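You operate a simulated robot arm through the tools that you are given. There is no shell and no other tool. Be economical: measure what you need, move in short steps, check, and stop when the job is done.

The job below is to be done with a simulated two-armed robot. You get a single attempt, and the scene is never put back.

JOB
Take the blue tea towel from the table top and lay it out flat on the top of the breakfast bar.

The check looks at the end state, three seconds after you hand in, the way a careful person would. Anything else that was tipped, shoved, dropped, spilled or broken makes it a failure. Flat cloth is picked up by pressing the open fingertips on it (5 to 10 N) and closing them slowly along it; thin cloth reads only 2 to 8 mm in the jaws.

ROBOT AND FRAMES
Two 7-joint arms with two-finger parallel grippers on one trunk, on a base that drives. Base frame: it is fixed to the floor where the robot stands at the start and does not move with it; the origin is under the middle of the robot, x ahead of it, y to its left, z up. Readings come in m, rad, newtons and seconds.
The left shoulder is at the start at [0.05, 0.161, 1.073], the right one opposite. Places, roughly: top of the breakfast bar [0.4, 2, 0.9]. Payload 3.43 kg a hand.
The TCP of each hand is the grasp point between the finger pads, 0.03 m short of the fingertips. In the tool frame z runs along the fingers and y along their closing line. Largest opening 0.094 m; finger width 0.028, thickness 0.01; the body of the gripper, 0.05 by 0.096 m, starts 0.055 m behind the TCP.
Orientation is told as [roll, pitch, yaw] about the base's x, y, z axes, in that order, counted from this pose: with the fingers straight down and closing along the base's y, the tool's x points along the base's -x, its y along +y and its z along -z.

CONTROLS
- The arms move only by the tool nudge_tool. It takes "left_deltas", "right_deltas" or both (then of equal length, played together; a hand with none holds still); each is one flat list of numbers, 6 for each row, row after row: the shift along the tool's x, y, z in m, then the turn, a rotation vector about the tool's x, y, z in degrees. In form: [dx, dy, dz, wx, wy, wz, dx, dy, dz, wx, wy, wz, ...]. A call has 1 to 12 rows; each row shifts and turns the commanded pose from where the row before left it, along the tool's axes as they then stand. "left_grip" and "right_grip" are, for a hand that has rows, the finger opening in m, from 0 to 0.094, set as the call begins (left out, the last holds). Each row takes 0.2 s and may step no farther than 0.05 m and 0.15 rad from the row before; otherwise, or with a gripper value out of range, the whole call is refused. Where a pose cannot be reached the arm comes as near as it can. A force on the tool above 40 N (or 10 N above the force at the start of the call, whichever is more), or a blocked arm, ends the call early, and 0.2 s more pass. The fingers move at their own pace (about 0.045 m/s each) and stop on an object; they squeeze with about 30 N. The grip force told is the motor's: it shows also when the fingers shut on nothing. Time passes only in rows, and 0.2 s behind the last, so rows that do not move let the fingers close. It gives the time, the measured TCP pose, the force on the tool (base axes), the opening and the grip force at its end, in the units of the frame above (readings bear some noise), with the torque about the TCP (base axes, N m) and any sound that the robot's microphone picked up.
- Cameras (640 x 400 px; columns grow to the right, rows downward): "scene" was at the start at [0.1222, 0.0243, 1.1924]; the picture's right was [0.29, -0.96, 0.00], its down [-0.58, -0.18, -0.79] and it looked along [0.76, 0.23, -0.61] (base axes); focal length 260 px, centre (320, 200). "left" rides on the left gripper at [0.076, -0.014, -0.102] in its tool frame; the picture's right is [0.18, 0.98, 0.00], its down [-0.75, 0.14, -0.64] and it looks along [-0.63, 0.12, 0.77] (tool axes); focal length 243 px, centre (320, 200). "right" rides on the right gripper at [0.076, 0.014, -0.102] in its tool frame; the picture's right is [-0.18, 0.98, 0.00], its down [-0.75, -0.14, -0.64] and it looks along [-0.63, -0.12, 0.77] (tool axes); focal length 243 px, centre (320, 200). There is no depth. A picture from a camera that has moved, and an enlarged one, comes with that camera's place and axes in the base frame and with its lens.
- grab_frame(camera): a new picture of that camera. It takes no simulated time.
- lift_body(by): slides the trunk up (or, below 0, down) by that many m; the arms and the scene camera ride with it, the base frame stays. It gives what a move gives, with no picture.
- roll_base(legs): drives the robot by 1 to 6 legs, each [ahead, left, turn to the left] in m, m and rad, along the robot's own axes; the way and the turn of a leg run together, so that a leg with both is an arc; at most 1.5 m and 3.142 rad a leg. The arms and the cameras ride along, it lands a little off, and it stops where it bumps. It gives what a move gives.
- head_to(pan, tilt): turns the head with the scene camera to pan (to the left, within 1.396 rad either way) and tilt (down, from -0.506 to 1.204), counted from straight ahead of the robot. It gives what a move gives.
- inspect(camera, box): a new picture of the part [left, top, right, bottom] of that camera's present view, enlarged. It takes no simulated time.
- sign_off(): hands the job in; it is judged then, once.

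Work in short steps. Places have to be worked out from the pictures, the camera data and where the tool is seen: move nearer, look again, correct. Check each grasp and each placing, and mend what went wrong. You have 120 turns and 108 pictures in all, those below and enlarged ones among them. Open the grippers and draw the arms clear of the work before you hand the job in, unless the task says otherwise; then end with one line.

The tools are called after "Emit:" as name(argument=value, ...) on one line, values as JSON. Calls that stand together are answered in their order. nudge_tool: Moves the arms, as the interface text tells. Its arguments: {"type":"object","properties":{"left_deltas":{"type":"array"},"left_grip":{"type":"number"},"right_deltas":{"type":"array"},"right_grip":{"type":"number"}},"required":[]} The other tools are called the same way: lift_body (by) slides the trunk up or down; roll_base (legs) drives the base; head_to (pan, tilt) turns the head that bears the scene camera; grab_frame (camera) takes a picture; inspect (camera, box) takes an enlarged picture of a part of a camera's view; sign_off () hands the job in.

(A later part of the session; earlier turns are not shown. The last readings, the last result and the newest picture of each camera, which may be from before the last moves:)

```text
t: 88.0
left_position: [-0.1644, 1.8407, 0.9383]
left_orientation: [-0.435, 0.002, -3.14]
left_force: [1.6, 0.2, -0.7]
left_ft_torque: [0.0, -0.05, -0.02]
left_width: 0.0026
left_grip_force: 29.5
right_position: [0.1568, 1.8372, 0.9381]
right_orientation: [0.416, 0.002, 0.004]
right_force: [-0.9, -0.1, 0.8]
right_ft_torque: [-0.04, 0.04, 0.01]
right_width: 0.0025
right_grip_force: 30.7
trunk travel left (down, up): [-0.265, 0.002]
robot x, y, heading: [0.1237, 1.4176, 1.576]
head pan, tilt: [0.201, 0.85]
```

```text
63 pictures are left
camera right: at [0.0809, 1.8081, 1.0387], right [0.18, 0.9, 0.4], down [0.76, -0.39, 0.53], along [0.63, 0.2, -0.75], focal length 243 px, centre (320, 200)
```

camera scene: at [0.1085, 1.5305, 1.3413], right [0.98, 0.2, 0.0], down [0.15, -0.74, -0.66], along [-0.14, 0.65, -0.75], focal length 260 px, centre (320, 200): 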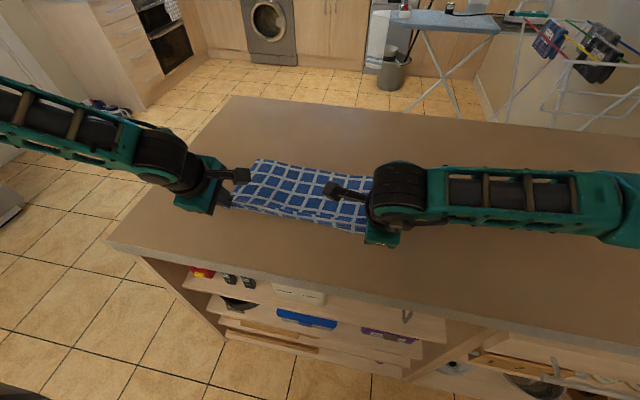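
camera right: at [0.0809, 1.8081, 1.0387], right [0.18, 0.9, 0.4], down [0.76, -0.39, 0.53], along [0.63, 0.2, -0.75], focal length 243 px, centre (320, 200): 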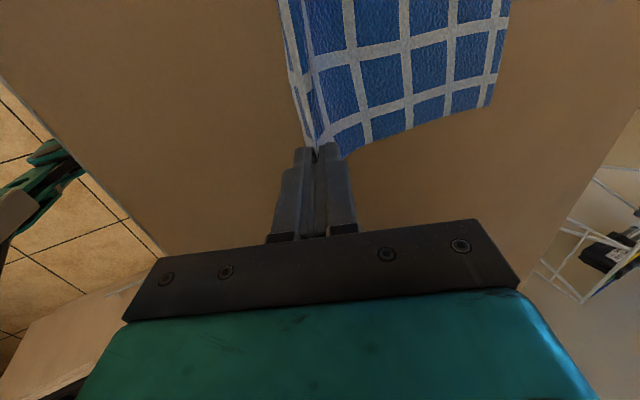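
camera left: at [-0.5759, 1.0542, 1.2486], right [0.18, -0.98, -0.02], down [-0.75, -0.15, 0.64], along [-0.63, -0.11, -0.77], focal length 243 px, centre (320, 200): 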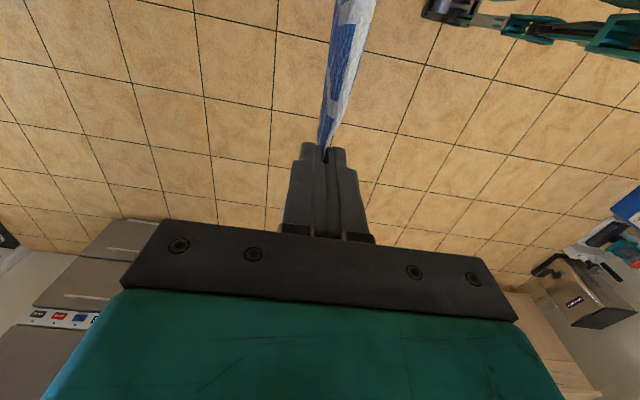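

Nearly flat, far edge at y ≈ 2.01. I'll straighten the hands to vertical, which also pulls the grip about 1 cm back, ready to release.

Emit:
nudge_tool(left_deltas=[0, 0, 0, -8.3, 0, 0, 0, 0, 0, -8.3, 0, 0, 0, 0, 0, -8.3, 0, 0, 0, 0, 0, 0, 0, 0], right_deltas=[0, 0, 0, 8, 0, 0, 0, 0, 0, 8, 0, 0, 0, 0, 0, 7.9, 0, 0, 0, 0, 0, 0, 0, 0])

Emit:
grab_frame(camera="right")

Emit:
grab_frame(camera="left")

```text
t: 89.0
left_position: [-0.1635, 1.8409, 0.9381]
left_orientation: [0.002, 0.003, 3.142]
left_force: [1.2, 0.3, 0.7]
left_ft_torque: [0.06, -0.04, 0.01]
left_width: 0.0023
left_grip_force: 30.5
right_position: [0.1568, 1.837, 0.9373]
right_orientation: [-0.003, 0.002, 0.005]
right_force: [-1.4, -0.3, 0.2]
right_ft_torque: [0.04, 0.02, -0.02]
right_width: 0.0027
right_grip_force: 30.3
trunk travel left (down, up): [-0.265, 0.002]
robot x, y, heading: [0.1232, 1.4163, 1.576]
head pan, tilt: [0.201, 0.85]
```

```text
62 pictures are left
camera right: at [0.0807, 1.851, 1.0418], right [0.18, 0.98, 0.0], down [0.76, -0.14, 0.64], along [0.63, -0.12, -0.77], focal length 243 px, centre (320, 200)
```

right: 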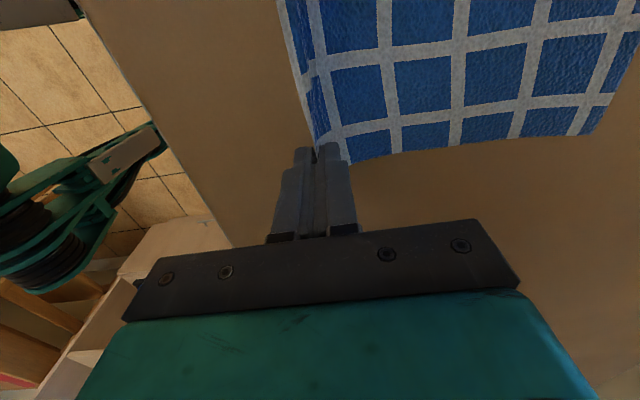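

```text
61 pictures are left
camera left: at [-0.0869, 1.856, 1.041], right [0.18, -0.98, 0.0], down [-0.75, -0.14, 0.64], along [-0.63, -0.12, -0.77], focal length 243 px, centre (320, 200)
```

left: 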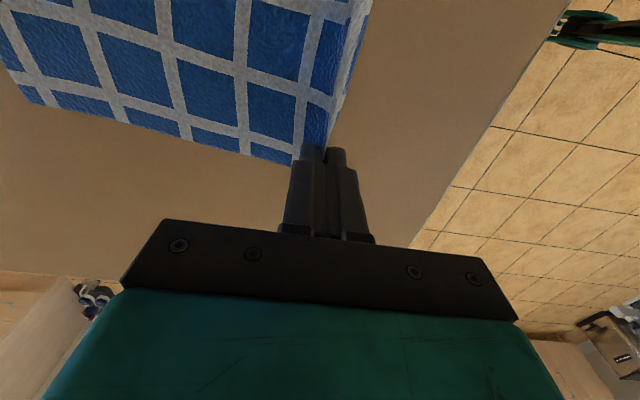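

The grip line is at y ≈ 1.84 with the flap on the near side. Lower in small steps to touch the bar.

Emit:
nudge_tool(left_deltas=[0, 0, 0.003, 0, 0, 0, 0, 0, 0.002, 0, 0, 0, 0, 0, 0, 0, 0, 0], right_deltas=[0, 0, 0.003, 0, 0, 0, 0, 0, 0.002, 0, 0, 0, 0, 0, 0, 0, 0, 0])

Emit:
nudge_tool(left_deltas=[0, 0, 0.002, 0, 0, 0, 0, 0, 0.001, 0, 0, 0, 0, 0, 0, 0, 0, 0], right_deltas=[0, 0, 0.002, 0, 0, 0, 0, 0, 0.001, 0, 0, 0, 0, 0, 0, 0, 0, 0])

```text
t: 89.8
left_position: [-0.1646, 1.8424, 0.9334]
left_orientation: [-0.001, 0.002, -3.142]
left_force: [2.0, 1.0, -0.4]
left_ft_torque: [0.02, -0.05, 0.02]
left_width: 0.0025
left_grip_force: 30.5
right_position: [0.1567, 1.8376, 0.9338]
right_orientation: [-0.003, 0.001, 0.003]
right_force: [-0.8, 0.7, 1.3]
right_ft_torque: [0.03, 0.04, 0.01]
right_width: 0.0023
right_grip_force: 29.5
trunk travel left (down, up): [-0.265, 0.002]
robot x, y, heading: [0.1249, 1.414, 1.573]
head pan, tilt: [0.201, 0.85]
```

```text
t: 90.5
left_position: [-0.1645, 1.8407, 0.93]
left_orientation: [-0.001, 0.001, 3.142]
left_force: [1.5, 0.7, 0.1]
left_ft_torque: [0.03, -0.06, 0.0]
left_width: 0.0023
left_grip_force: 29.8
right_position: [0.1566, 1.8385, 0.9293]
right_orientation: [-0.003, 0.001, 0.003]
right_force: [-1.6, -0.3, -0.4]
right_ft_torque: [0.0, 0.06, 0.01]
right_width: 0.0027
right_grip_force: 29.5
trunk travel left (down, up): [-0.265, 0.002]
robot x, y, heading: [0.126, 1.4117, 1.578]
head pan, tilt: [0.201, 0.85]
```

No contact yet at tip z ≈ 0.900; continue in 2 mm steps.

Emit:
nudge_tool(left_deltas=[0, 0, 0.002, 0, 0, 0, 0, 0, 0, 0, 0, 0], right_deltas=[0, 0, 0.002, 0, 0, 0, 0, 0, 0, 0, 0, 0])

Emit:
nudge_tool(left_deltas=[0, 0, 0.002, 0, 0, 0, 0, 0, 0, 0, 0, 0], right_deltas=[0, 0, 0.002, 0, 0, 0, 0, 0, 0, 0, 0, 0])

Emit:
grab_frame(camera="left")

```text
t: 91.2
left_position: [-0.1652, 1.8406, 0.9286]
left_orientation: [0.0, 0.001, -3.141]
left_force: [1.5, -0.1, -0.4]
left_ft_torque: [0.03, -0.06, 0.03]
left_width: 0.0025
left_grip_force: 30.2
right_position: [0.1565, 1.8389, 0.9267]
right_orientation: [-0.002, 0.002, 0.004]
right_force: [-1.9, 0.4, 0.4]
right_ft_torque: [0.05, 0.05, 0.01]
right_width: 0.0025
right_grip_force: 30.2
trunk travel left (down, up): [-0.265, 0.002]
robot x, y, heading: [0.1246, 1.4131, 1.574]
head pan, tilt: [0.201, 0.85]
```

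```text
t: 91.8
left_position: [-0.165, 1.8408, 0.9271]
left_orientation: [-0.001, 0.002, -3.142]
left_force: [1.6, 0.0, -0.5]
left_ft_torque: [0.04, -0.04, -0.01]
left_width: 0.0022
left_grip_force: 29.8
right_position: [0.1549, 1.839, 0.9243]
right_orientation: [-0.002, 0.002, 0.003]
right_force: [-1.1, 0.2, -0.1]
right_ft_torque: [0.01, 0.06, -0.05]
right_width: 0.0025
right_grip_force: 30.0
trunk travel left (down, up): [-0.265, 0.002]
robot x, y, heading: [0.1234, 1.4138, 1.573]
head pan, tilt: [0.201, 0.85]
```

```text
60 pictures are left
camera left: at [-0.0871, 1.8562, 1.0295], right [0.18, -0.98, 0.0], down [-0.75, -0.14, 0.64], along [-0.63, -0.12, -0.77], focal length 243 px, centre (320, 200)
```

left: 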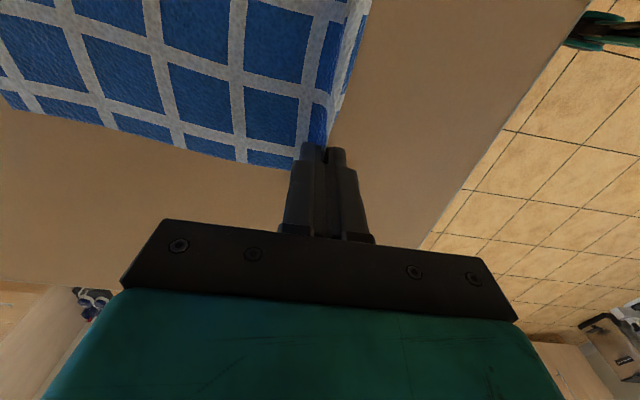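

Emit:
nudge_tool(left_deltas=[0, 0, 0.003, 0, 0, 0, 0, 0, 0.002, 0, 0, 0, 0, 0, 0, 0, 0, 0], right_deltas=[0, 0, 0.003, 0, 0, 0, 0, 0, 0, 0, 0, 0, 0, 0, 0, 0, 0, 0])

Emit:
nudge_tool(left_deltas=[0, 0, 0.003, 0, 0, 0, 0, 0, 0, 0, 0, 0], right_deltas=[0, 0, 0.003, 0, 0, 0, 0, 0, 0, 0, 0, 0])

Emit:
nudge_tool(left_deltas=[0, 0, 0.003, 0, 0, 0, 0, 0, 0, 0, 0, 0], right_deltas=[0, 0, 0.003, 0, 0, 0, 0, 0, 0, 0, 0, 0])

```text
t: 92.5
left_position: [-0.1644, 1.8412, 0.9212]
left_orientation: [-0.001, 0.002, -3.141]
left_force: [0.9, 0.4, -0.7]
left_ft_torque: [0.02, -0.05, 0.0]
left_width: 0.0025
left_grip_force: 30.0
right_position: [0.1568, 1.8389, 0.9214]
right_orientation: [-0.002, 0.003, 0.004]
right_force: [-0.4, -0.4, -0.3]
right_ft_torque: [0.06, 0.07, 0.05]
right_width: 0.0025
right_grip_force: 29.9
trunk travel left (down, up): [-0.265, 0.002]
robot x, y, heading: [0.1233, 1.4129, 1.575]
head pan, tilt: [0.201, 0.85]
```

```text
t: 93.2
left_position: [-0.1638, 1.841, 0.9192]
left_orientation: [0.001, 0.001, -3.144]
left_force: [0.9, 0.6, 2.7]
left_ft_torque: [0.05, -0.06, -0.02]
left_width: 0.0023
left_grip_force: 29.9
right_position: [0.1558, 1.8386, 0.92]
right_orientation: [-0.002, 0.001, 0.004]
right_force: [-1.4, -0.5, 0.2]
right_ft_torque: [0.05, 0.04, 0.02]
right_width: 0.0023
right_grip_force: 29.8
trunk travel left (down, up): [-0.265, 0.002]
robot x, y, heading: [0.1209, 1.411, 1.577]
head pan, tilt: [0.201, 0.85]
```

```text
t: 93.8
left_position: [-0.1632, 1.8405, 0.9158]
left_orientation: [0.001, 0.002, 3.141]
left_force: [0.4, -0.8, 1.4]
left_ft_torque: [0.04, -0.01, 0.01]
left_width: 0.0024
left_grip_force: 29.7
right_position: [0.1567, 1.8366, 0.9158]
right_orientation: [-0.001, 0.002, 0.004]
right_force: [-0.9, 0.0, 1.3]
right_ft_torque: [0.04, 0.06, 0.0]
right_width: 0.0025
right_grip_force: 29.5
trunk travel left (down, up): [-0.265, 0.002]
robot x, y, heading: [0.1237, 1.4162, 1.578]
head pan, tilt: [0.201, 0.85]
```

Just touching at tip z ≈ 0.886. Press 1.5 mm more and open slowly so the fold spreads again.

Emit:
nudge_tool(left_deltas=[0, 0, 0.0015, 0, 0, 0, 0, 0, 0, 0, 0, 0], right_deltas=[0, 0, 0.0015, 0, 0, 0, 0, 0, 0, 0, 0, 0], left_grip=0.012, right_grip=0.012)

Emit:
grab_frame(camera="right")

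Emit:
grab_frame(camera="left")

```text
t: 94.3
left_position: [-0.1652, 1.8412, 0.9137]
left_orientation: [-0.001, 0.002, 3.142]
left_force: [0.3, 0.3, -0.3]
left_ft_torque: [0.0, 0.03, 0.03]
left_width: 0.0124
left_grip_force: 0.1
right_position: [0.157, 1.8375, 0.9142]
right_orientation: [-0.001, 0.001, 0.005]
right_force: [-0.2, 0.7, 0.3]
right_ft_torque: [0.02, 0.05, -0.04]
right_width: 0.0119
right_grip_force: 0.2
trunk travel left (down, up): [-0.265, 0.002]
robot x, y, heading: [0.123, 1.4139, 1.574]
head pan, tilt: [0.201, 0.85]
```

```text
59 pictures are left
camera right: at [0.0807, 1.8516, 1.0183], right [0.18, 0.98, 0.0], down [0.76, -0.14, 0.64], along [0.63, -0.12, -0.77], focal length 243 px, centre (320, 200)
```

right: 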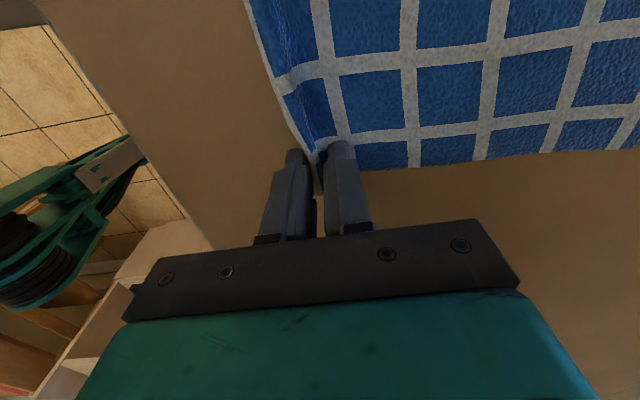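

```text
58 pictures are left
camera left: at [-0.0873, 1.8559, 1.0168], right [0.18, -0.98, 0.0], down [-0.75, -0.14, 0.64], along [-0.63, -0.12, -0.77], focal length 243 px, centre (320, 200)
```

left: 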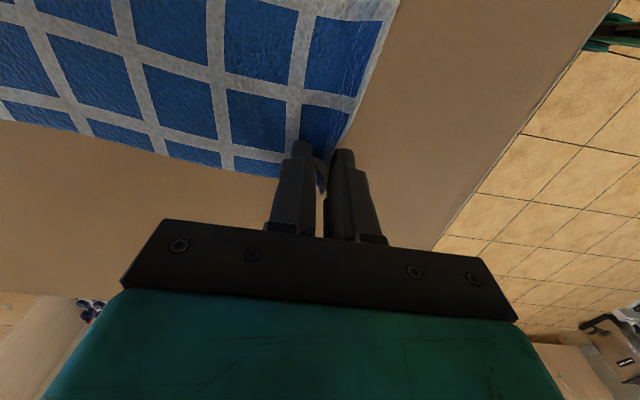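

The fold is relaxing. Open further to 0.04.

Emit:
nudge_tool(left_deltas=[0, 0, 0, 0, 0, 0, 0, 0, 0, 0, 0, 0], right_deltas=[0, 0, 0, 0, 0, 0, 0, 0, 0, 0, 0, 0], left_grip=0.03, right_grip=0.03)

Emit:
grab_frame(camera="right")

Emit:
grab_frame(camera="left")

```text
t: 95.0
left_position: [-0.1645, 1.8414, 0.9142]
left_orientation: [-0.002, 0.001, 3.141]
left_force: [0.2, 0.9, -0.8]
left_ft_torque: [0.0, -0.02, 0.0]
left_width: 0.0301
left_grip_force: 0.1
right_position: [0.1563, 1.8382, 0.9139]
right_orientation: [-0.001, 0.002, 0.004]
right_force: [0.0, 0.0, -0.5]
right_ft_torque: [-0.01, 0.01, -0.04]
right_width: 0.0301
right_grip_force: 0.0
trunk travel left (down, up): [-0.265, 0.002]
robot x, y, heading: [0.1259, 1.4155, 1.583]
head pan, tilt: [0.201, 0.85]
```

```text
57 pictures are left
camera right: at [0.0807, 1.8516, 1.0185], right [0.18, 0.98, 0.0], down [0.76, -0.14, 0.64], along [0.63, -0.12, -0.77], focal length 243 px, centre (320, 200)
```

right: 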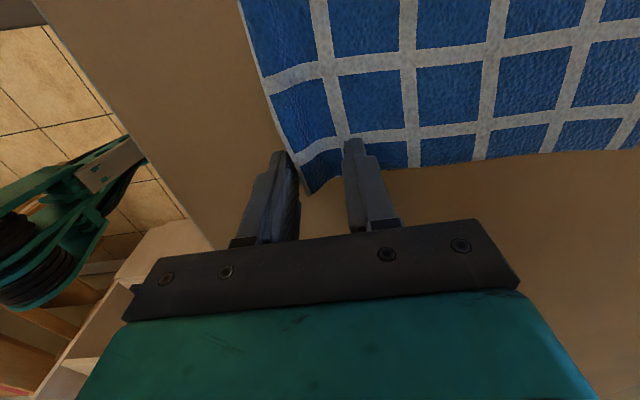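

```text
56 pictures are left
camera left: at [-0.0872, 1.8559, 1.0169], right [0.18, -0.98, 0.0], down [-0.75, -0.14, 0.64], along [-0.63, -0.12, -0.77], focal length 243 px, centre (320, 200)
```

left: 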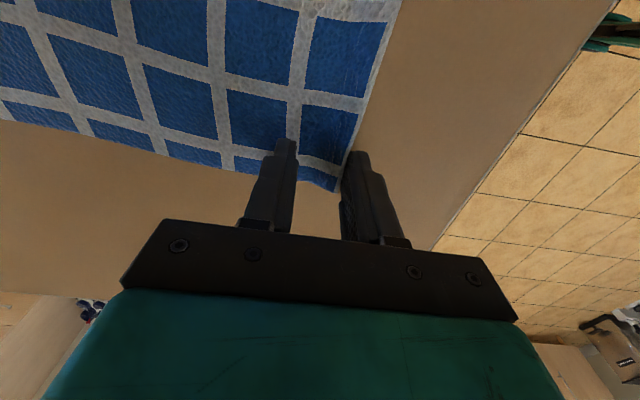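

Cloth is released and relaxing, with the near edge between the fingers. Raise both hands straight up and look.

Emit:
nudge_tool(left_deltas=[0, 0, -0.01, 0, 0, 0, 0, 0, -0.02, 0, 0, 0, 0, 0, -0.03, 0, 0, 0, 0, 0, -0.03, 0, 0, 0, 0, 0, -0.03, 0, 0, 0, 0, 0, -0.03, 0, 0, 0], right_deltas=[0, 0, -0.01, 0, 0, 0, 0, 0, -0.02, 0, 0, 0, 0, 0, -0.03, 0, 0, 0, 0, 0, -0.03, 0, 0, 0, 0, 0, -0.03, 0, 0, 0, 0, 0, -0.03, 0, 0, 0])

Emit:
grab_frame(camera="scene")

Emit:
grab_frame(camera="right")

Emit:
grab_frame(camera="left")

```text
t: 96.3
left_position: [-0.1663, 1.8405, 1.0654]
left_orientation: [-0.001, 0.003, 3.141]
left_force: [0.5, 0.2, -0.4]
left_ft_torque: [-0.02, -0.02, 0.0]
left_width: 0.0298
left_grip_force: 0.0
right_position: [0.1568, 1.8362, 1.0636]
right_orientation: [-0.001, 0.002, 0.004]
right_force: [0.0, -0.1, 0.0]
right_ft_torque: [-0.01, -0.01, -0.02]
right_width: 0.0299
right_grip_force: 0.1
trunk travel left (down, up): [-0.265, 0.002]
robot x, y, heading: [0.1268, 1.4149, 1.576]
head pan, tilt: [0.201, 0.85]
```

```text
55 pictures are left
camera scene: at [0.1086, 1.5299, 1.3413], right [0.98, 0.2, 0.0], down [0.15, -0.73, -0.66], along [-0.14, 0.65, -0.75], focal length 260 px, centre (320, 200)
```

scene: 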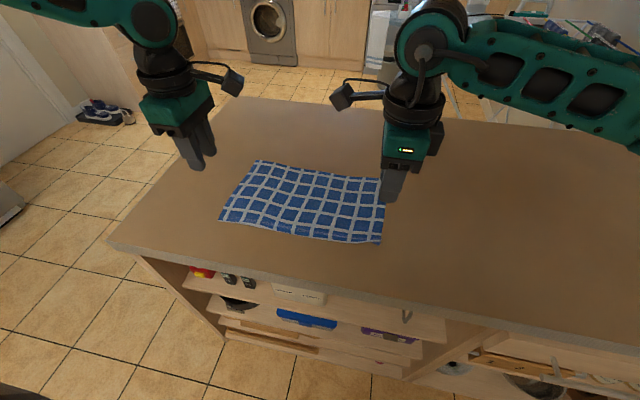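

```text
54 pictures are left
camera right: at [0.0805, 1.8507, 1.167], right [0.18, 0.98, 0.0], down [0.76, -0.14, 0.64], along [0.63, -0.12, -0.77], focal length 243 px, centre (320, 200)
```

right: 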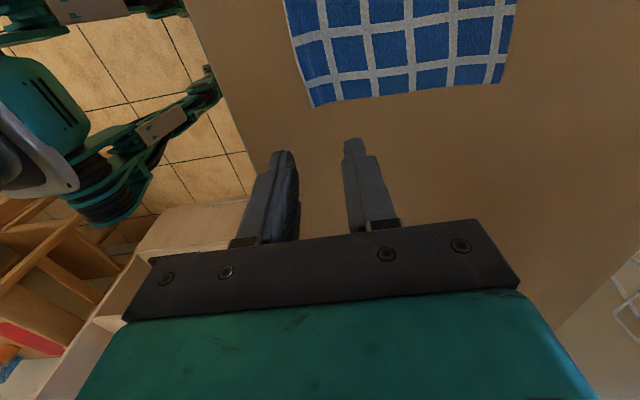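

```text
53 pictures are left
camera left: at [-0.0884, 1.8562, 1.1683], right [0.18, -0.98, 0.0], down [-0.75, -0.14, 0.64], along [-0.63, -0.12, -0.77], focal length 243 px, centre (320, 200)
```

left: 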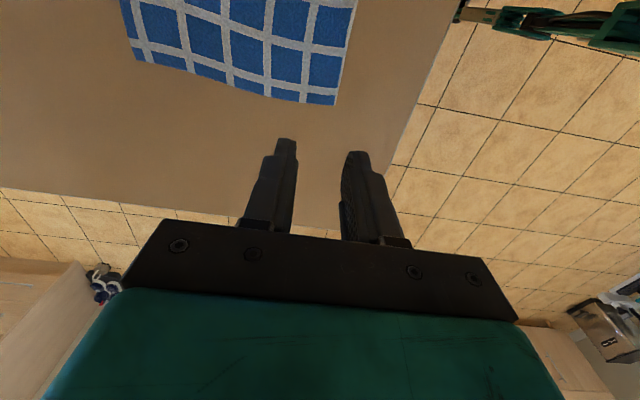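

The towel lies on the bar, apparently flat. Zoom in to check for folds at the edges.

Emit:
inspect(camera="scene", box=[200, 140, 410, 260])

Emit:
inspect(camera="right", box=[260, 0, 540, 130])

```text
3.05 times, centred on (305, 200) of scene
camera zoom: at [0.1086, 1.5299, 1.3413], right [0.98, 0.2, 0.0], down [0.15, -0.73, -0.66], along [-0.14, 0.65, -0.75], focal length 794 px, centre (366, 200)
```

zoom: 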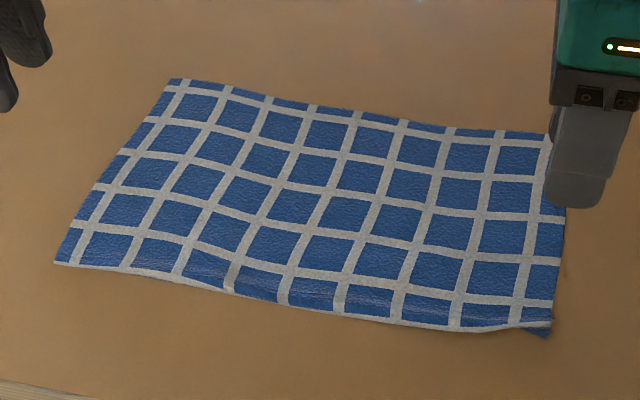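

```text
2.29 times, centred on (400, 65) of right
camera zoom: at [0.0805, 1.8507, 1.167], right [0.18, 0.98, 0.0], down [0.76, -0.14, 0.64], along [0.63, -0.12, -0.77], focal length 555 px, centre (137, 509)
```

zoom: 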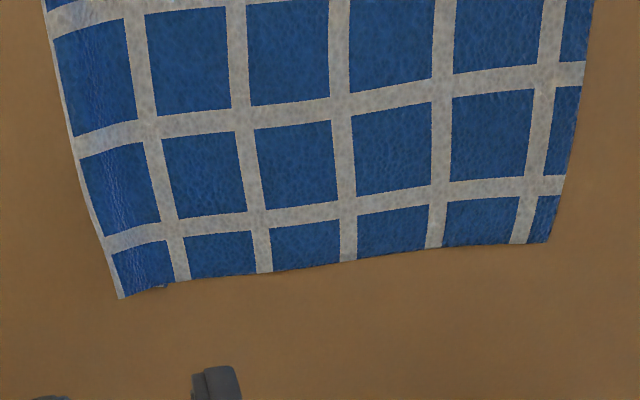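

The near hem seems slightly raised or tucked, with a small blue tip at the right corner. Zoom closer on that edge.

Emit:
inspect(camera="scene", box=[300, 210, 400, 260])

Emit:
inspect(camera="scene", box=[210, 195, 310, 245])

Emit:
inspect(camera="left", box=[110, 0, 390, 130])

```text
6.40 times, centred on (350, 235) of scene
camera zoom: at [0.1086, 1.5299, 1.3413], right [0.98, 0.2, 0.0], down [0.15, -0.73, -0.66], along [-0.14, 0.65, -0.75], focal length 1666 px, centre (128, -24)
```

zoom: 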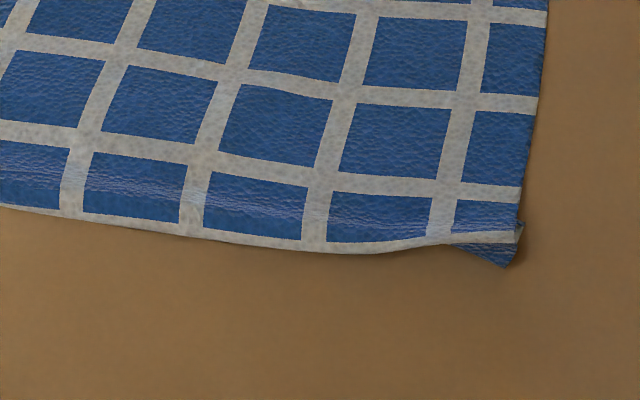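

```text
6.40 times, centred on (260, 220) of scene
camera zoom: at [0.1086, 1.5299, 1.3413], right [0.98, 0.2, 0.0], down [0.15, -0.73, -0.66], along [-0.14, 0.65, -0.75], focal length 1666 px, centre (704, 72)
```

zoom: 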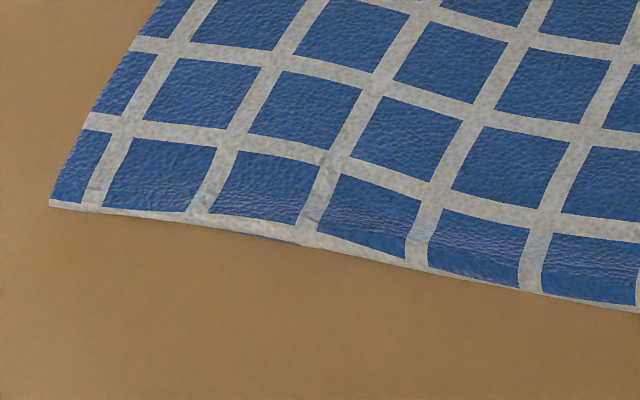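

```text
2.29 times, centred on (250, 65) of left
camera zoom: at [-0.0884, 1.8562, 1.1683], right [0.18, -0.98, 0.0], down [-0.75, -0.14, 0.64], along [-0.63, -0.12, -0.77], focal length 555 px, centre (480, 509)
```

zoom: 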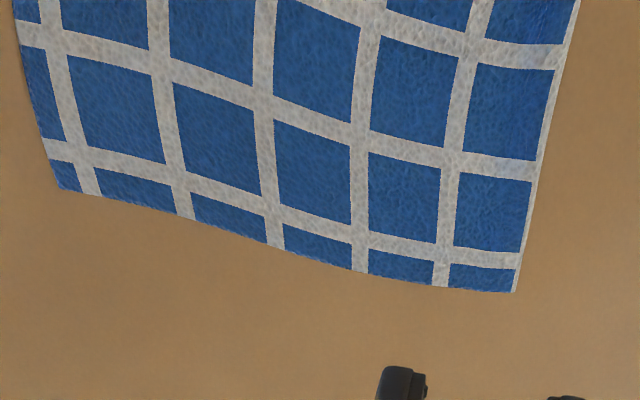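

Measured depth is only ≈0.20 m versus the original ≈0.25 m, so about 4–5 cm of hem is folded under at the near edge. I'll re-pinch that edge, lift it so the hem hangs free, and re-lay with the tips pointing towards me. First descend over it with 5 cm opening.

Emit:
nudge_tool(left_deltas=[0, 0.001, 0.03, 0, 0, 0, 0, 0.002, 0.03, 0, 0, 0, 0, 0, 0.03, 0, 0, 0, 0, 0, 0.03, 0, 0, 0, 0, 0, 0.02, 0, 0, 0, 0, 0, 0.007, 0, 0, 0, 0, 0, 0, 0, 0, 0], right_deltas=[0, 0.006, 0.03, 0, 0, 0, 0, 0.006, 0.03, 0, 0, 0, 0, 0, 0.03, 0, 0, 0, 0, 0, 0.03, 0, 0, 0, 0, 0, 0.02, 0, 0, 0, 0, 0, 0.005, 0, 0, 0, 0, 0, 0, 0, 0, 0], left_grip=0.05, right_grip=0.05)

Emit:
grab_frame(camera="right")

Emit:
grab_frame(camera="left")

```text
t: 98.0
left_position: [-0.1644, 1.839, 0.9175]
left_orientation: [0.001, 0.001, -3.142]
left_force: [1.0, -0.2, 0.7]
left_ft_torque: [-0.01, -0.02, -0.03]
left_width: 0.0503
left_grip_force: 0.1
right_position: [0.1561, 1.8483, 0.9206]
right_orientation: [-0.002, 0.001, 0.004]
right_force: [1.3, -0.6, -0.1]
right_ft_torque: [-0.01, 0.01, 0.0]
right_width: 0.0498
right_grip_force: 0.0
trunk travel left (down, up): [-0.265, 0.002]
robot x, y, heading: [0.1223, 1.4171, 1.575]
head pan, tilt: [0.201, 0.85]
```

```text
47 pictures are left
camera right: at [0.0803, 1.8624, 1.0246], right [0.18, 0.98, 0.0], down [0.76, -0.14, 0.64], along [0.63, -0.12, -0.77], focal length 243 px, centre (320, 200)
```

right: 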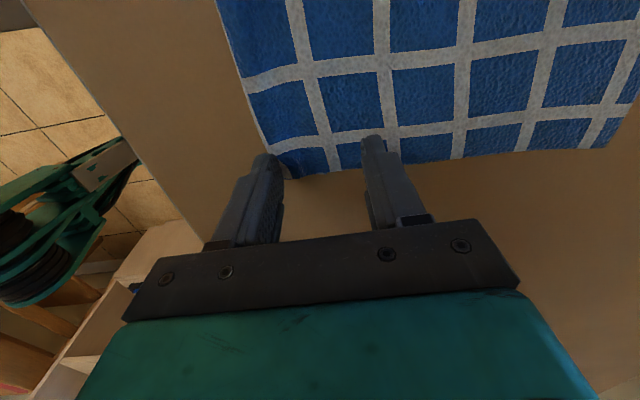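

```text
46 pictures are left
camera left: at [-0.087, 1.8543, 1.0205], right [0.18, -0.98, 0.0], down [-0.75, -0.14, 0.64], along [-0.63, -0.12, -0.77], focal length 243 px, centre (320, 200)
```

left: 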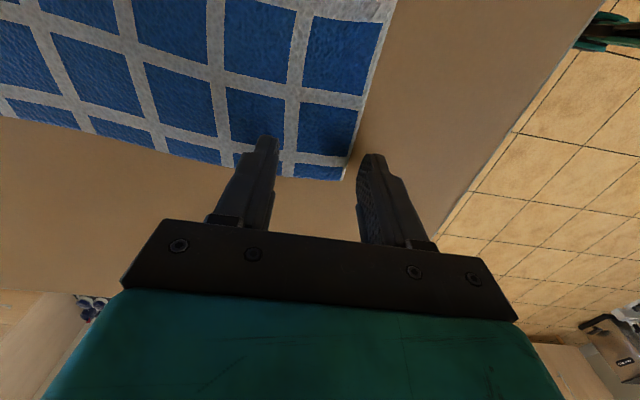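

Left straddles the fold; shift the right back 6 mm so its near finger clears the fold, then descend to contact.

Emit:
nudge_tool(left_deltas=[0, 0, 0, 0, 0, 0, 0, 0, 0.003, 0, 0, 0, 0, 0, 0.003, 0, 0, 0, 0, 0, 0, 0, 0, 0], right_deltas=[0, -0.007, 0, 0, 0, 0, 0, 0, 0.003, 0, 0, 0, 0, 0, 0.005, 0, 0, 0, 0, 0, 0, 0, 0, 0])

Emit:
nudge_tool(left_deltas=[0, 0, 0.002, 0, 0, 0, 0, 0, 0, 0, 0, 0], right_deltas=[0, 0, 0.002, 0, 0, 0, 0, 0, 0, 0, 0, 0])

```text
t: 99.0
left_position: [-0.1639, 1.8391, 0.9119]
left_orientation: [-0.003, 0.003, 3.141]
left_force: [-0.5, 0.2, 3.7]
left_ft_torque: [0.09, 0.02, 0.02]
left_width: 0.0501
left_grip_force: 0.1
right_position: [0.1569, 1.8429, 0.9141]
right_orientation: [-0.002, 0.002, 0.005]
right_force: [0.1, 0.9, 0.7]
right_ft_torque: [-0.02, -0.01, 0.03]
right_width: 0.0496
right_grip_force: 0.0
trunk travel left (down, up): [-0.265, 0.002]
robot x, y, heading: [0.1262, 1.4131, 1.578]
head pan, tilt: [0.201, 0.85]
```

```text
t: 99.5
left_position: [-0.1641, 1.8376, 0.9106]
left_orientation: [-0.005, 0.0, -3.142]
left_force: [-3.9, 0.4, 19.4]
left_ft_torque: [0.48, 0.17, 0.12]
left_width: 0.0498
left_grip_force: 0.0
right_position: [0.1559, 1.8409, 0.9126]
right_orientation: [0.0, 0.002, 0.004]
right_force: [0.5, 0.3, 0.9]
right_ft_torque: [-0.02, 0.02, -0.02]
right_width: 0.0504
right_grip_force: 0.1
trunk travel left (down, up): [-0.265, 0.002]
robot x, y, heading: [0.1215, 1.412, 1.578]
head pan, tilt: [0.201, 0.85]
```

Emit:
nudge_tool(left_deltas=[0, 0, -0.0015, 0, 0, 0, 0, 0, 0, 0, 0, 0], right_deltas=[0, 0, 0.002, 0, 0, 0, 0, 0, 0, 0, 0, 0])

```text
t: 100.2
left_position: [-0.1631, 1.8388, 0.9117]
left_orientation: [-0.003, 0.002, 3.141]
left_force: [-3.1, 3.2, 14.3]
left_ft_torque: [0.43, 0.09, 0.05]
left_width: 0.0512
left_grip_force: 1.3
right_position: [0.1575, 1.8416, 0.9114]
right_orientation: [0.002, 0.003, 0.003]
right_force: [1.7, -1.3, 13.0]
right_ft_torque: [0.32, -0.12, -0.04]
right_width: 0.0495
right_grip_force: 0.0
trunk travel left (down, up): [-0.265, 0.002]
robot x, y, heading: [0.1249, 1.4158, 1.573]
head pan, tilt: [0.201, 0.85]
```

Contact ~13 N on both; ease slightly and close in steps.

Emit:
nudge_tool(left_deltas=[0, 0, -0.001, 0, 0, 0, 0, 0, 0, 0, 0, 0], right_deltas=[0, 0, -0.0008, 0, 0, 0, 0, 0, 0, 0, 0, 0], left_grip=0.038, right_grip=0.038)

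Emit:
nudge_tool(left_deltas=[0, 0, 0, 0, 0, 0, 0, 0, 0, 0, 0, 0], right_deltas=[0, 0, 0, 0, 0, 0, 0, 0, 0, 0, 0, 0], left_grip=0.026, right_grip=0.026)

Emit:
grab_frame(camera="right")

Emit:
grab_frame(camera="left")

```text
t: 100.8
left_position: [-0.1642, 1.8377, 0.9118]
left_orientation: [0.001, 0.002, 3.141]
left_force: [3.0, 1.6, 9.5]
left_ft_torque: [0.23, -0.02, -0.05]
left_width: 0.0385
left_grip_force: 1.3
right_position: [0.1563, 1.8402, 0.9112]
right_orientation: [0.001, 0.004, 0.005]
right_force: [0.0, -0.4, 16.1]
right_ft_torque: [0.34, -0.11, 0.03]
right_width: 0.0381
right_grip_force: 0.1
trunk travel left (down, up): [-0.265, 0.002]
robot x, y, heading: [0.1241, 1.4122, 1.573]
head pan, tilt: [0.201, 0.85]
```

```text
t: 101.3
left_position: [-0.1647, 1.8361, 0.9106]
left_orientation: [0.001, 0.001, -3.142]
left_force: [0.3, -1.4, 8.8]
left_ft_torque: [0.11, 0.07, 0.0]
left_width: 0.0257
left_grip_force: 0.2
right_position: [0.1579, 1.8414, 0.9109]
right_orientation: [0.001, 0.003, 0.004]
right_force: [0.7, -0.4, 20.2]
right_ft_torque: [0.35, -0.17, 0.0]
right_width: 0.0257
right_grip_force: 0.0
trunk travel left (down, up): [-0.265, 0.002]
robot x, y, heading: [0.1246, 1.4094, 1.576]
head pan, tilt: [0.201, 0.85]
```

```text
45 pictures are left
camera right: at [0.081, 1.8544, 1.0153], right [0.18, 0.98, 0.0], down [0.76, -0.14, 0.64], along [0.63, -0.11, -0.77], focal length 243 px, centre (320, 200)
```

right: 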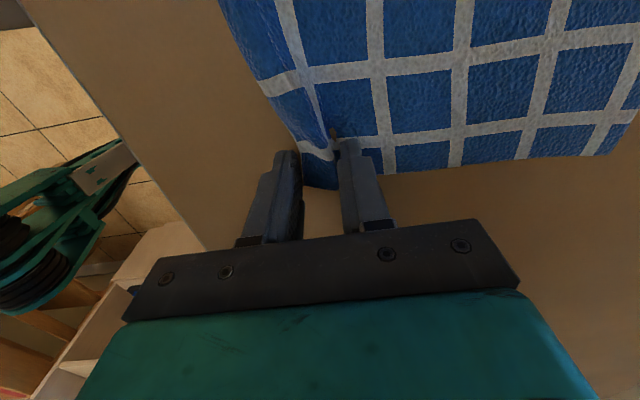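

```text
44 pictures are left
camera left: at [-0.0871, 1.8515, 1.0147], right [0.18, -0.98, 0.0], down [-0.75, -0.14, 0.64], along [-0.63, -0.12, -0.77], focal length 243 px, centre (320, 200)
```

left: 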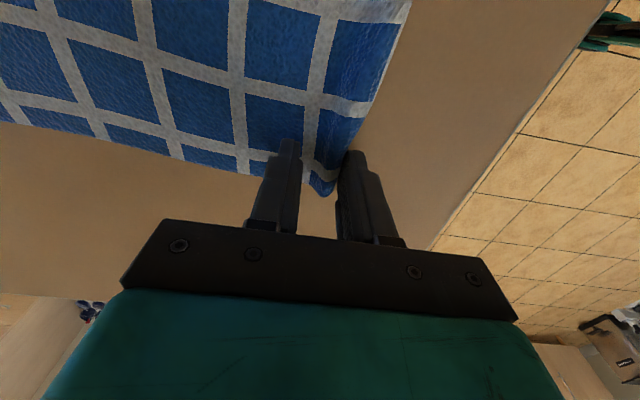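

The crest is rising between the fingers on both sides. Continue closing.

Emit:
nudge_tool(left_deltas=[0, 0, 0, 0, 0, 0, 0, 0, 0, 0, 0, 0], right_deltas=[0, 0, -0.0005, 0, 0, 0, 0, 0, 0, 0, 0, 0], left_grip=0.014, right_grip=0.014)

Emit:
nudge_tool(left_deltas=[0, 0, 0, 0, 0, 0, 0, 0, 0, 0, 0, 0, 0, 0, 0, 0, 0, 0], right_deltas=[0, 0, 0, 0, 0, 0, 0, 0, 0, 0, 0, 0, 0, 0, 0, 0, 0, 0], left_grip=0.0, right_grip=0.0)

Emit:
nudge_tool(left_deltas=[0, 0, -0.01, 0, 0, 0, 0, 0, -0.015, 0, 0, 0, 0, 0, -0.015, 0, 0, 0, 0, 0, -0.015, 0, 0, 0, 0, 0, 0, 0, 0, 0], right_deltas=[0, 0, -0.01, 0, 0, 0, 0, 0, -0.015, 0, 0, 0, 0, 0, -0.015, 0, 0, 0, 0, 0, -0.015, 0, 0, 0, 0, 0, 0, 0, 0, 0])

Emit:
grab_frame(camera="right")

Emit:
grab_frame(camera="left")

Emit:
grab_frame(camera="scene")

```text
t: 102.0
left_position: [-0.1649, 1.8372, 0.9108]
left_orientation: [-0.003, 0.002, -3.142]
left_force: [-0.2, 1.1, 8.0]
left_ft_torque: [0.12, 0.0, 0.02]
left_width: 0.015
left_grip_force: 0.7
right_position: [0.1582, 1.8417, 0.912]
right_orientation: [0.0, 0.004, 0.003]
right_force: [-0.1, 1.3, 20.2]
right_ft_torque: [0.27, -0.13, -0.02]
right_width: 0.0144
right_grip_force: 0.3
trunk travel left (down, up): [-0.265, 0.002]
robot x, y, heading: [0.1238, 1.4155, 1.58]
head pan, tilt: [0.201, 0.85]
```

```text
t: 102.8
left_position: [-0.1634, 1.8373, 0.912]
left_orientation: [-0.002, 0.002, 3.141]
left_force: [1.3, -2.6, 10.3]
left_ft_torque: [0.0, -0.01, 0.01]
left_width: 0.0044
left_grip_force: 29.5
right_position: [0.1578, 1.8415, 0.9111]
right_orientation: [0.002, 0.003, 0.002]
right_force: [-0.2, 3.4, 19.6]
right_ft_torque: [0.24, -0.1, 0.04]
right_width: 0.0046
right_grip_force: 30.3
trunk travel left (down, up): [-0.265, 0.002]
robot x, y, heading: [0.1277, 1.4146, 1.581]
head pan, tilt: [0.201, 0.85]
```

```text
t: 104.0
left_position: [-0.1636, 1.8375, 0.9665]
left_orientation: [-0.001, 0.001, 3.143]
left_force: [-0.6, 0.4, -0.6]
left_ft_torque: [0.04, 0.01, -0.02]
left_width: 0.0043
left_grip_force: 30.1
right_position: [0.1577, 1.8427, 0.9662]
right_orientation: [-0.002, 0.001, 0.004]
right_force: [0.4, 0.1, 0.4]
right_ft_torque: [0.02, 0.0, 0.04]
right_width: 0.0048
right_grip_force: 30.2
trunk travel left (down, up): [-0.265, 0.002]
robot x, y, heading: [0.1265, 1.4121, 1.579]
head pan, tilt: [0.201, 0.85]
```

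```text
43 pictures are left
camera right: at [0.0817, 1.8572, 1.0692], right [0.18, 0.98, 0.0], down [0.76, -0.14, 0.64], along [0.63, -0.12, -0.77], focal length 243 px, centre (320, 200)
```

right: 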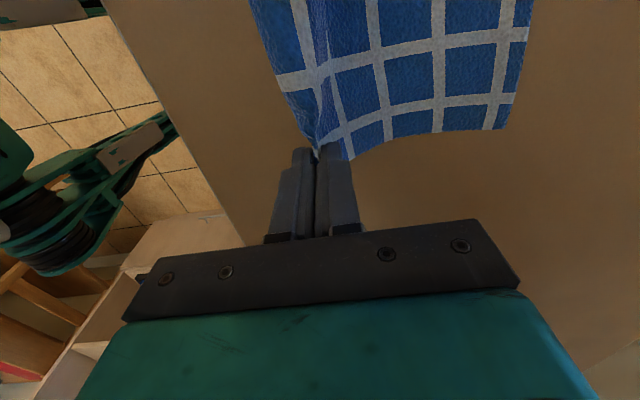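

```text
42 pictures are left
camera left: at [-0.0867, 1.8537, 1.0693], right [0.18, -0.98, 0.0], down [-0.75, -0.14, 0.64], along [-0.63, -0.12, -0.77], focal length 243 px, centre (320, 200)
```

left: 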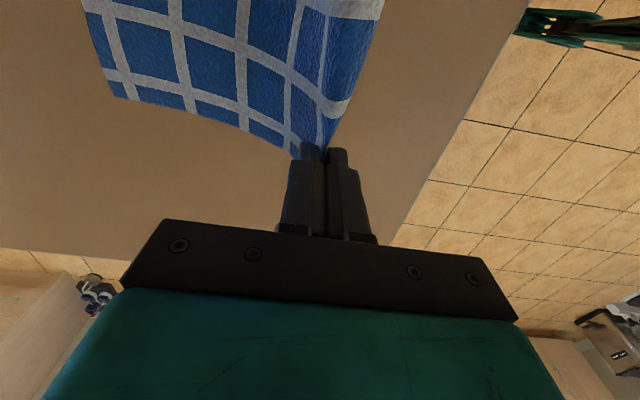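

```text
41 pictures are left
camera scene: at [0.1085, 1.5304, 1.3413], right [0.98, 0.2, 0.0], down [0.15, -0.74, -0.66], along [-0.14, 0.65, -0.75], focal length 260 px, centre (320, 200)
```

scene: 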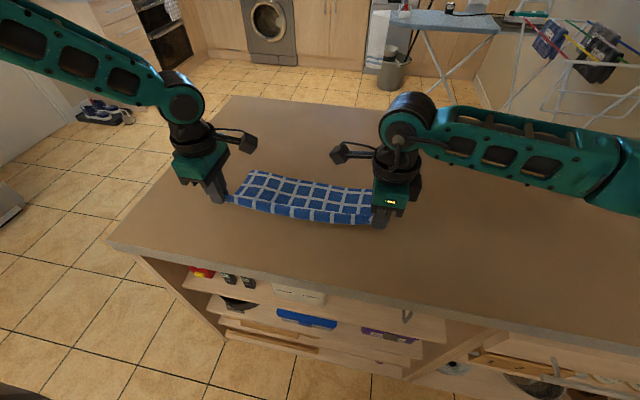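

Held with 4.5 mm. Raise 7 cm more so the hem can hang free, then zoom in from the hand cameras.

Emit:
nudge_tool(left_deltas=[0, 0, -0.015, 0, 0, 0, 0, 0, -0.015, 0, 0, 0, 0, 0, -0.015, 0, 0, 0, 0, 0, -0.015, 0, 0, 0, 0, 0, -0.015, 0, 0, 0, 0, 0, 0, 0, 0, 0, 0, 0, 0, 0, 0, 0], right_deltas=[0, 0, -0.015, 0, 0, 0, 0, 0, -0.015, 0, 0, 0, 0, 0, -0.015, 0, 0, 0, 0, 0, -0.015, 0, 0, 0, 0, 0, -0.015, 0, 0, 0, 0, 0, 0, 0, 0, 0, 0, 0, 0, 0, 0, 0])

Emit:
inspect(camera="right", box=[200, 0, 520, 200])

Emit:
inspect(camera="scene", box=[200, 110, 420, 240])

```text
t: 105.5
left_position: [-0.164, 1.8381, 1.0412]
left_orientation: [0.0, 0.001, 3.142]
left_force: [0.0, -0.2, -0.6]
left_ft_torque: [0.04, 0.01, 0.02]
left_width: 0.0043
left_grip_force: 29.8
right_position: [0.158, 1.8437, 1.0406]
right_orientation: [-0.002, 0.001, 0.003]
right_force: [0.2, -0.9, 0.0]
right_ft_torque: [-0.01, -0.02, 0.03]
right_width: 0.0044
right_grip_force: 29.2
trunk travel left (down, up): [-0.265, 0.002]
robot x, y, heading: [0.1254, 1.4134, 1.573]
head pan, tilt: [0.201, 0.85]
```

```text
2.00 times, centred on (360, 100) of right
camera zoom: at [0.0813, 1.8574, 1.1436], right [0.18, 0.98, 0.0], down [0.76, -0.14, 0.64], along [0.63, -0.12, -0.77], focal length 485 px, centre (240, 400)
```

zoom: 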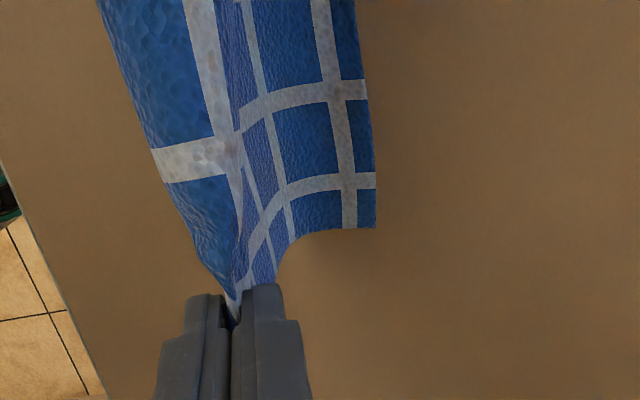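

```text
2.91 times, centred on (310, 175) of scene
camera zoom: at [0.1085, 1.5303, 1.3413], right [0.98, 0.2, 0.0], down [0.15, -0.74, -0.66], along [-0.14, 0.65, -0.75], focal length 758 px, centre (349, 273)
```

zoom: 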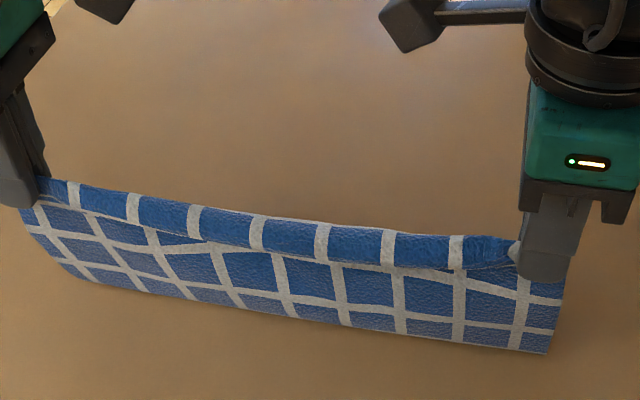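

The hem now hangs free on my side (about one square row). Lifting dragged the far edge to y ≈ 1.91, so I'll raise, go forward with the forward tilt as before and re-lay, ending with the tips pointing towards me so the hem falls outward.

Emit:
nudge_tool(left_deltas=[0, -0.005, -0.02, 0, 0, 0, 0, -0.01, -0.02, 0, 0, 0, 0, -0.018, -0.02, 0, 0, 0, 0, -0.018, -0.015, 0, 0, 0, 0, -0.018, 0, 0, 0, 0, 0, -0.018, 0, 0, 0, 0, 0, -0.018, 0, 0, 0, 0, 0, -0.018, 0, 0, 0, 0, 0, -0.018, 0, 0, 0, 0, 0, 0, 0, 0, 0, 0], right_deltas=[0, 0.003, -0.02, 0, 0, 0, 0, 0.007, -0.02, 0, 0, 0, 0, 0.018, -0.02, 0, 0, 0, 0, 0.018, -0.015, 0, 0, 0, 0, 0.018, 0, 0, 0, 0, 0, 0.018, 0, 0, 0, 0, 0, 0.018, 0, 0, 0, 0, 0, 0.018, 0, 0, 0, 0, 0, 0.018, 0, 0, 0, 0, 0, 0, 0, 0, 0, 0])

Emit:
nudge_tool(left_deltas=[0, 0, 0, 8, 0, 0, 0, 0, 0, 8, 0, 0, 0, 0, 0, 8, 0, 0, 0, -0.0183, 0.0081, 0, 0, 0, 0, -0.0183, 0.0081, 0, 0, 0, 0, -0.0183, 0.0081, 0, 0, 0, 0, -0.0137, 0.0061, 0, 0, 0, 0, 0, 0, 0, 0, 0], right_deltas=[0, 0, 0, -8, 0, 0, 0, 0, 0, -8, 0, 0, 0, 0, 0, -8, 0, 0, 0, 0.0183, 0.0081, 0, 0, 0, 0, 0.0183, 0.0081, 0, 0, 0, 0, 0.0183, 0.0081, 0, 0, 0, 0, 0.0137, 0.0061, 0, 0, 0, 0, 0, 0, 0, 0, 0])

Emit:
grab_frame(camera="scene")

Emit:
grab_frame(camera="right")

```text
t: 107.8
left_position: [-0.1647, 1.9788, 1.1163]
left_orientation: [0.0, 0.002, 3.141]
left_force: [0.3, 0.5, 0.0]
left_ft_torque: [0.04, 0.02, 0.02]
left_width: 0.004
left_grip_force: 29.8
right_position: [0.1556, 1.9794, 1.1128]
right_orientation: [-0.003, 0.001, 0.005]
right_force: [-0.4, -0.5, 0.9]
right_ft_torque: [0.03, 0.02, 0.03]
right_width: 0.0048
right_grip_force: 30.1
trunk travel left (down, up): [-0.265, 0.002]
robot x, y, heading: [0.1252, 1.4148, 1.575]
head pan, tilt: [0.201, 0.85]
```

```text
t: 109.5
left_position: [-0.1632, 2.0529, 1.118]
left_orientation: [-0.419, 0.002, 3.142]
left_force: [0.1, 0.2, -0.5]
left_ft_torque: [-0.04, -0.03, 0.02]
left_width: 0.0041
left_grip_force: 29.8
right_position: [0.1554, 2.0535, 1.1152]
right_orientation: [0.417, 0.003, 0.007]
right_force: [-0.4, -0.1, 0.1]
right_ft_torque: [-0.03, -0.02, 0.02]
right_width: 0.0044
right_grip_force: 30.0
trunk travel left (down, up): [-0.265, 0.002]
robot x, y, heading: [0.1233, 1.4151, 1.579]
head pan, tilt: [0.201, 0.85]
```

```text
38 pictures are left
camera scene: at [0.1087, 1.5302, 1.3413], right [0.98, 0.2, 0.0], down [0.15, -0.74, -0.66], along [-0.14, 0.65, -0.75], focal length 260 px, centre (320, 200)
```

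scene: 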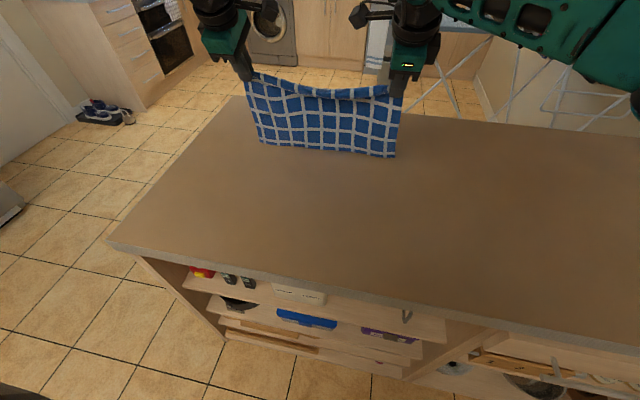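

```text
37 pictures are left
camera right: at [0.0788, 2.0247, 1.2151], right [0.18, 0.9, 0.4], down [0.76, -0.39, 0.53], along [0.63, 0.21, -0.75], focal length 243 px, centre (320, 200)
```

right: 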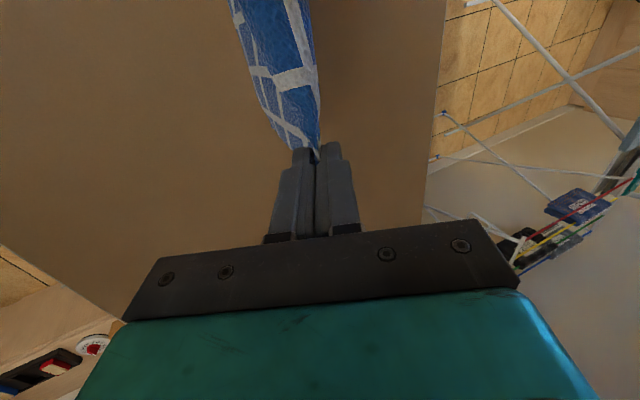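

Hanging properly. Lay: slight drop, then 45° back.

Emit:
nudge_tool(left_deltas=[0, 0.0041, 0.0091, 0, 0, 0, 0, 0.0123, 0.0055, 0, 0, 0, 0, 0.0123, 0.0055, 0, 0, 0, 0, 0.0123, 0.0055, 0, 0, 0, 0, 0.0123, 0.0055, 0, 0, 0, 0, 0.0123, 0.0055, 0, 0, 0, 0, 0.0123, 0.0055, 0, 0, 0, 0, 0.0165, 0.0025, 0, 0, 0, 0, 0.0165, 0.0025, 0, 0, 0, 0, 0.0165, 0.0025, 0, 0, 0, 0, 0, 0, 0, 0, 0], right_deltas=[0, -0.0041, 0.0091, 0, 0, 0, 0, -0.0123, 0.0055, 0, 0, 0, 0, -0.0123, 0.0055, 0, 0, 0, 0, -0.0123, 0.0055, 0, 0, 0, 0, -0.0123, 0.0055, 0, 0, 0, 0, -0.0123, 0.0055, 0, 0, 0, 0, -0.0123, 0.0055, 0, 0, 0, 0, -0.0165, 0.0025, 0, 0, 0, 0, -0.0165, 0.0025, 0, 0, 0, 0, -0.0165, 0.0025, 0, 0, 0, 0, 0, 0, 0, 0, 0])

Emit:
grab_frame(camera="scene")

Emit:
grab_frame(camera="right")

```text
t: 112.0
left_position: [-0.1636, 1.9567, 1.0193]
left_orientation: [-0.42, 0.003, -3.143]
left_force: [-0.6, 0.5, -0.1]
left_ft_torque: [-0.06, -0.01, -0.01]
left_width: 0.0041
left_grip_force: 30.4
right_position: [0.1571, 1.9575, 1.0176]
right_orientation: [0.415, 0.003, 0.003]
right_force: [0.7, 0.4, 0.0]
right_ft_torque: [-0.08, 0.0, 0.01]
right_width: 0.0045
right_grip_force: 30.5
trunk travel left (down, up): [-0.265, 0.002]
robot x, y, heading: [0.1273, 1.4146, 1.574]
head pan, tilt: [0.201, 0.85]
```

```text
36 pictures are left
camera scene: at [0.1085, 1.5305, 1.3413], right [0.98, 0.2, 0.0], down [0.15, -0.74, -0.66], along [-0.14, 0.65, -0.75], focal length 260 px, centre (320, 200)
```

scene: 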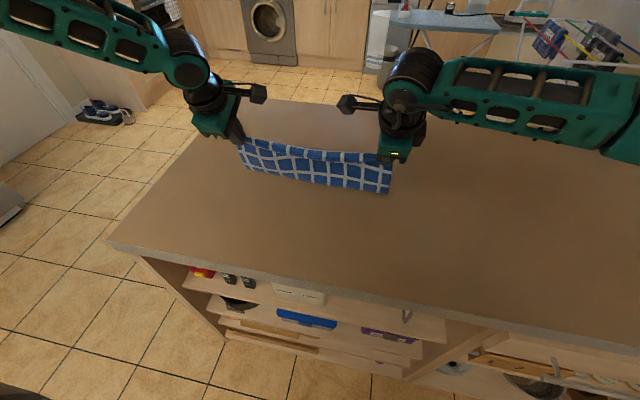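

```text
35 pictures are left
camera right: at [0.0802, 1.9287, 1.1179], right [0.18, 0.9, 0.4], down [0.76, -0.39, 0.53], along [0.63, 0.2, -0.75], focal length 243 px, centre (320, 200)
```

right: 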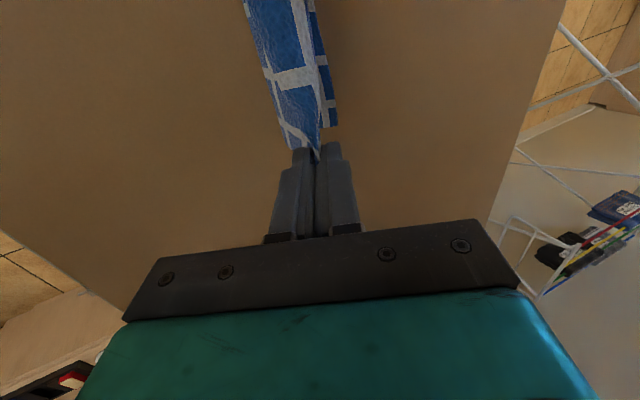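

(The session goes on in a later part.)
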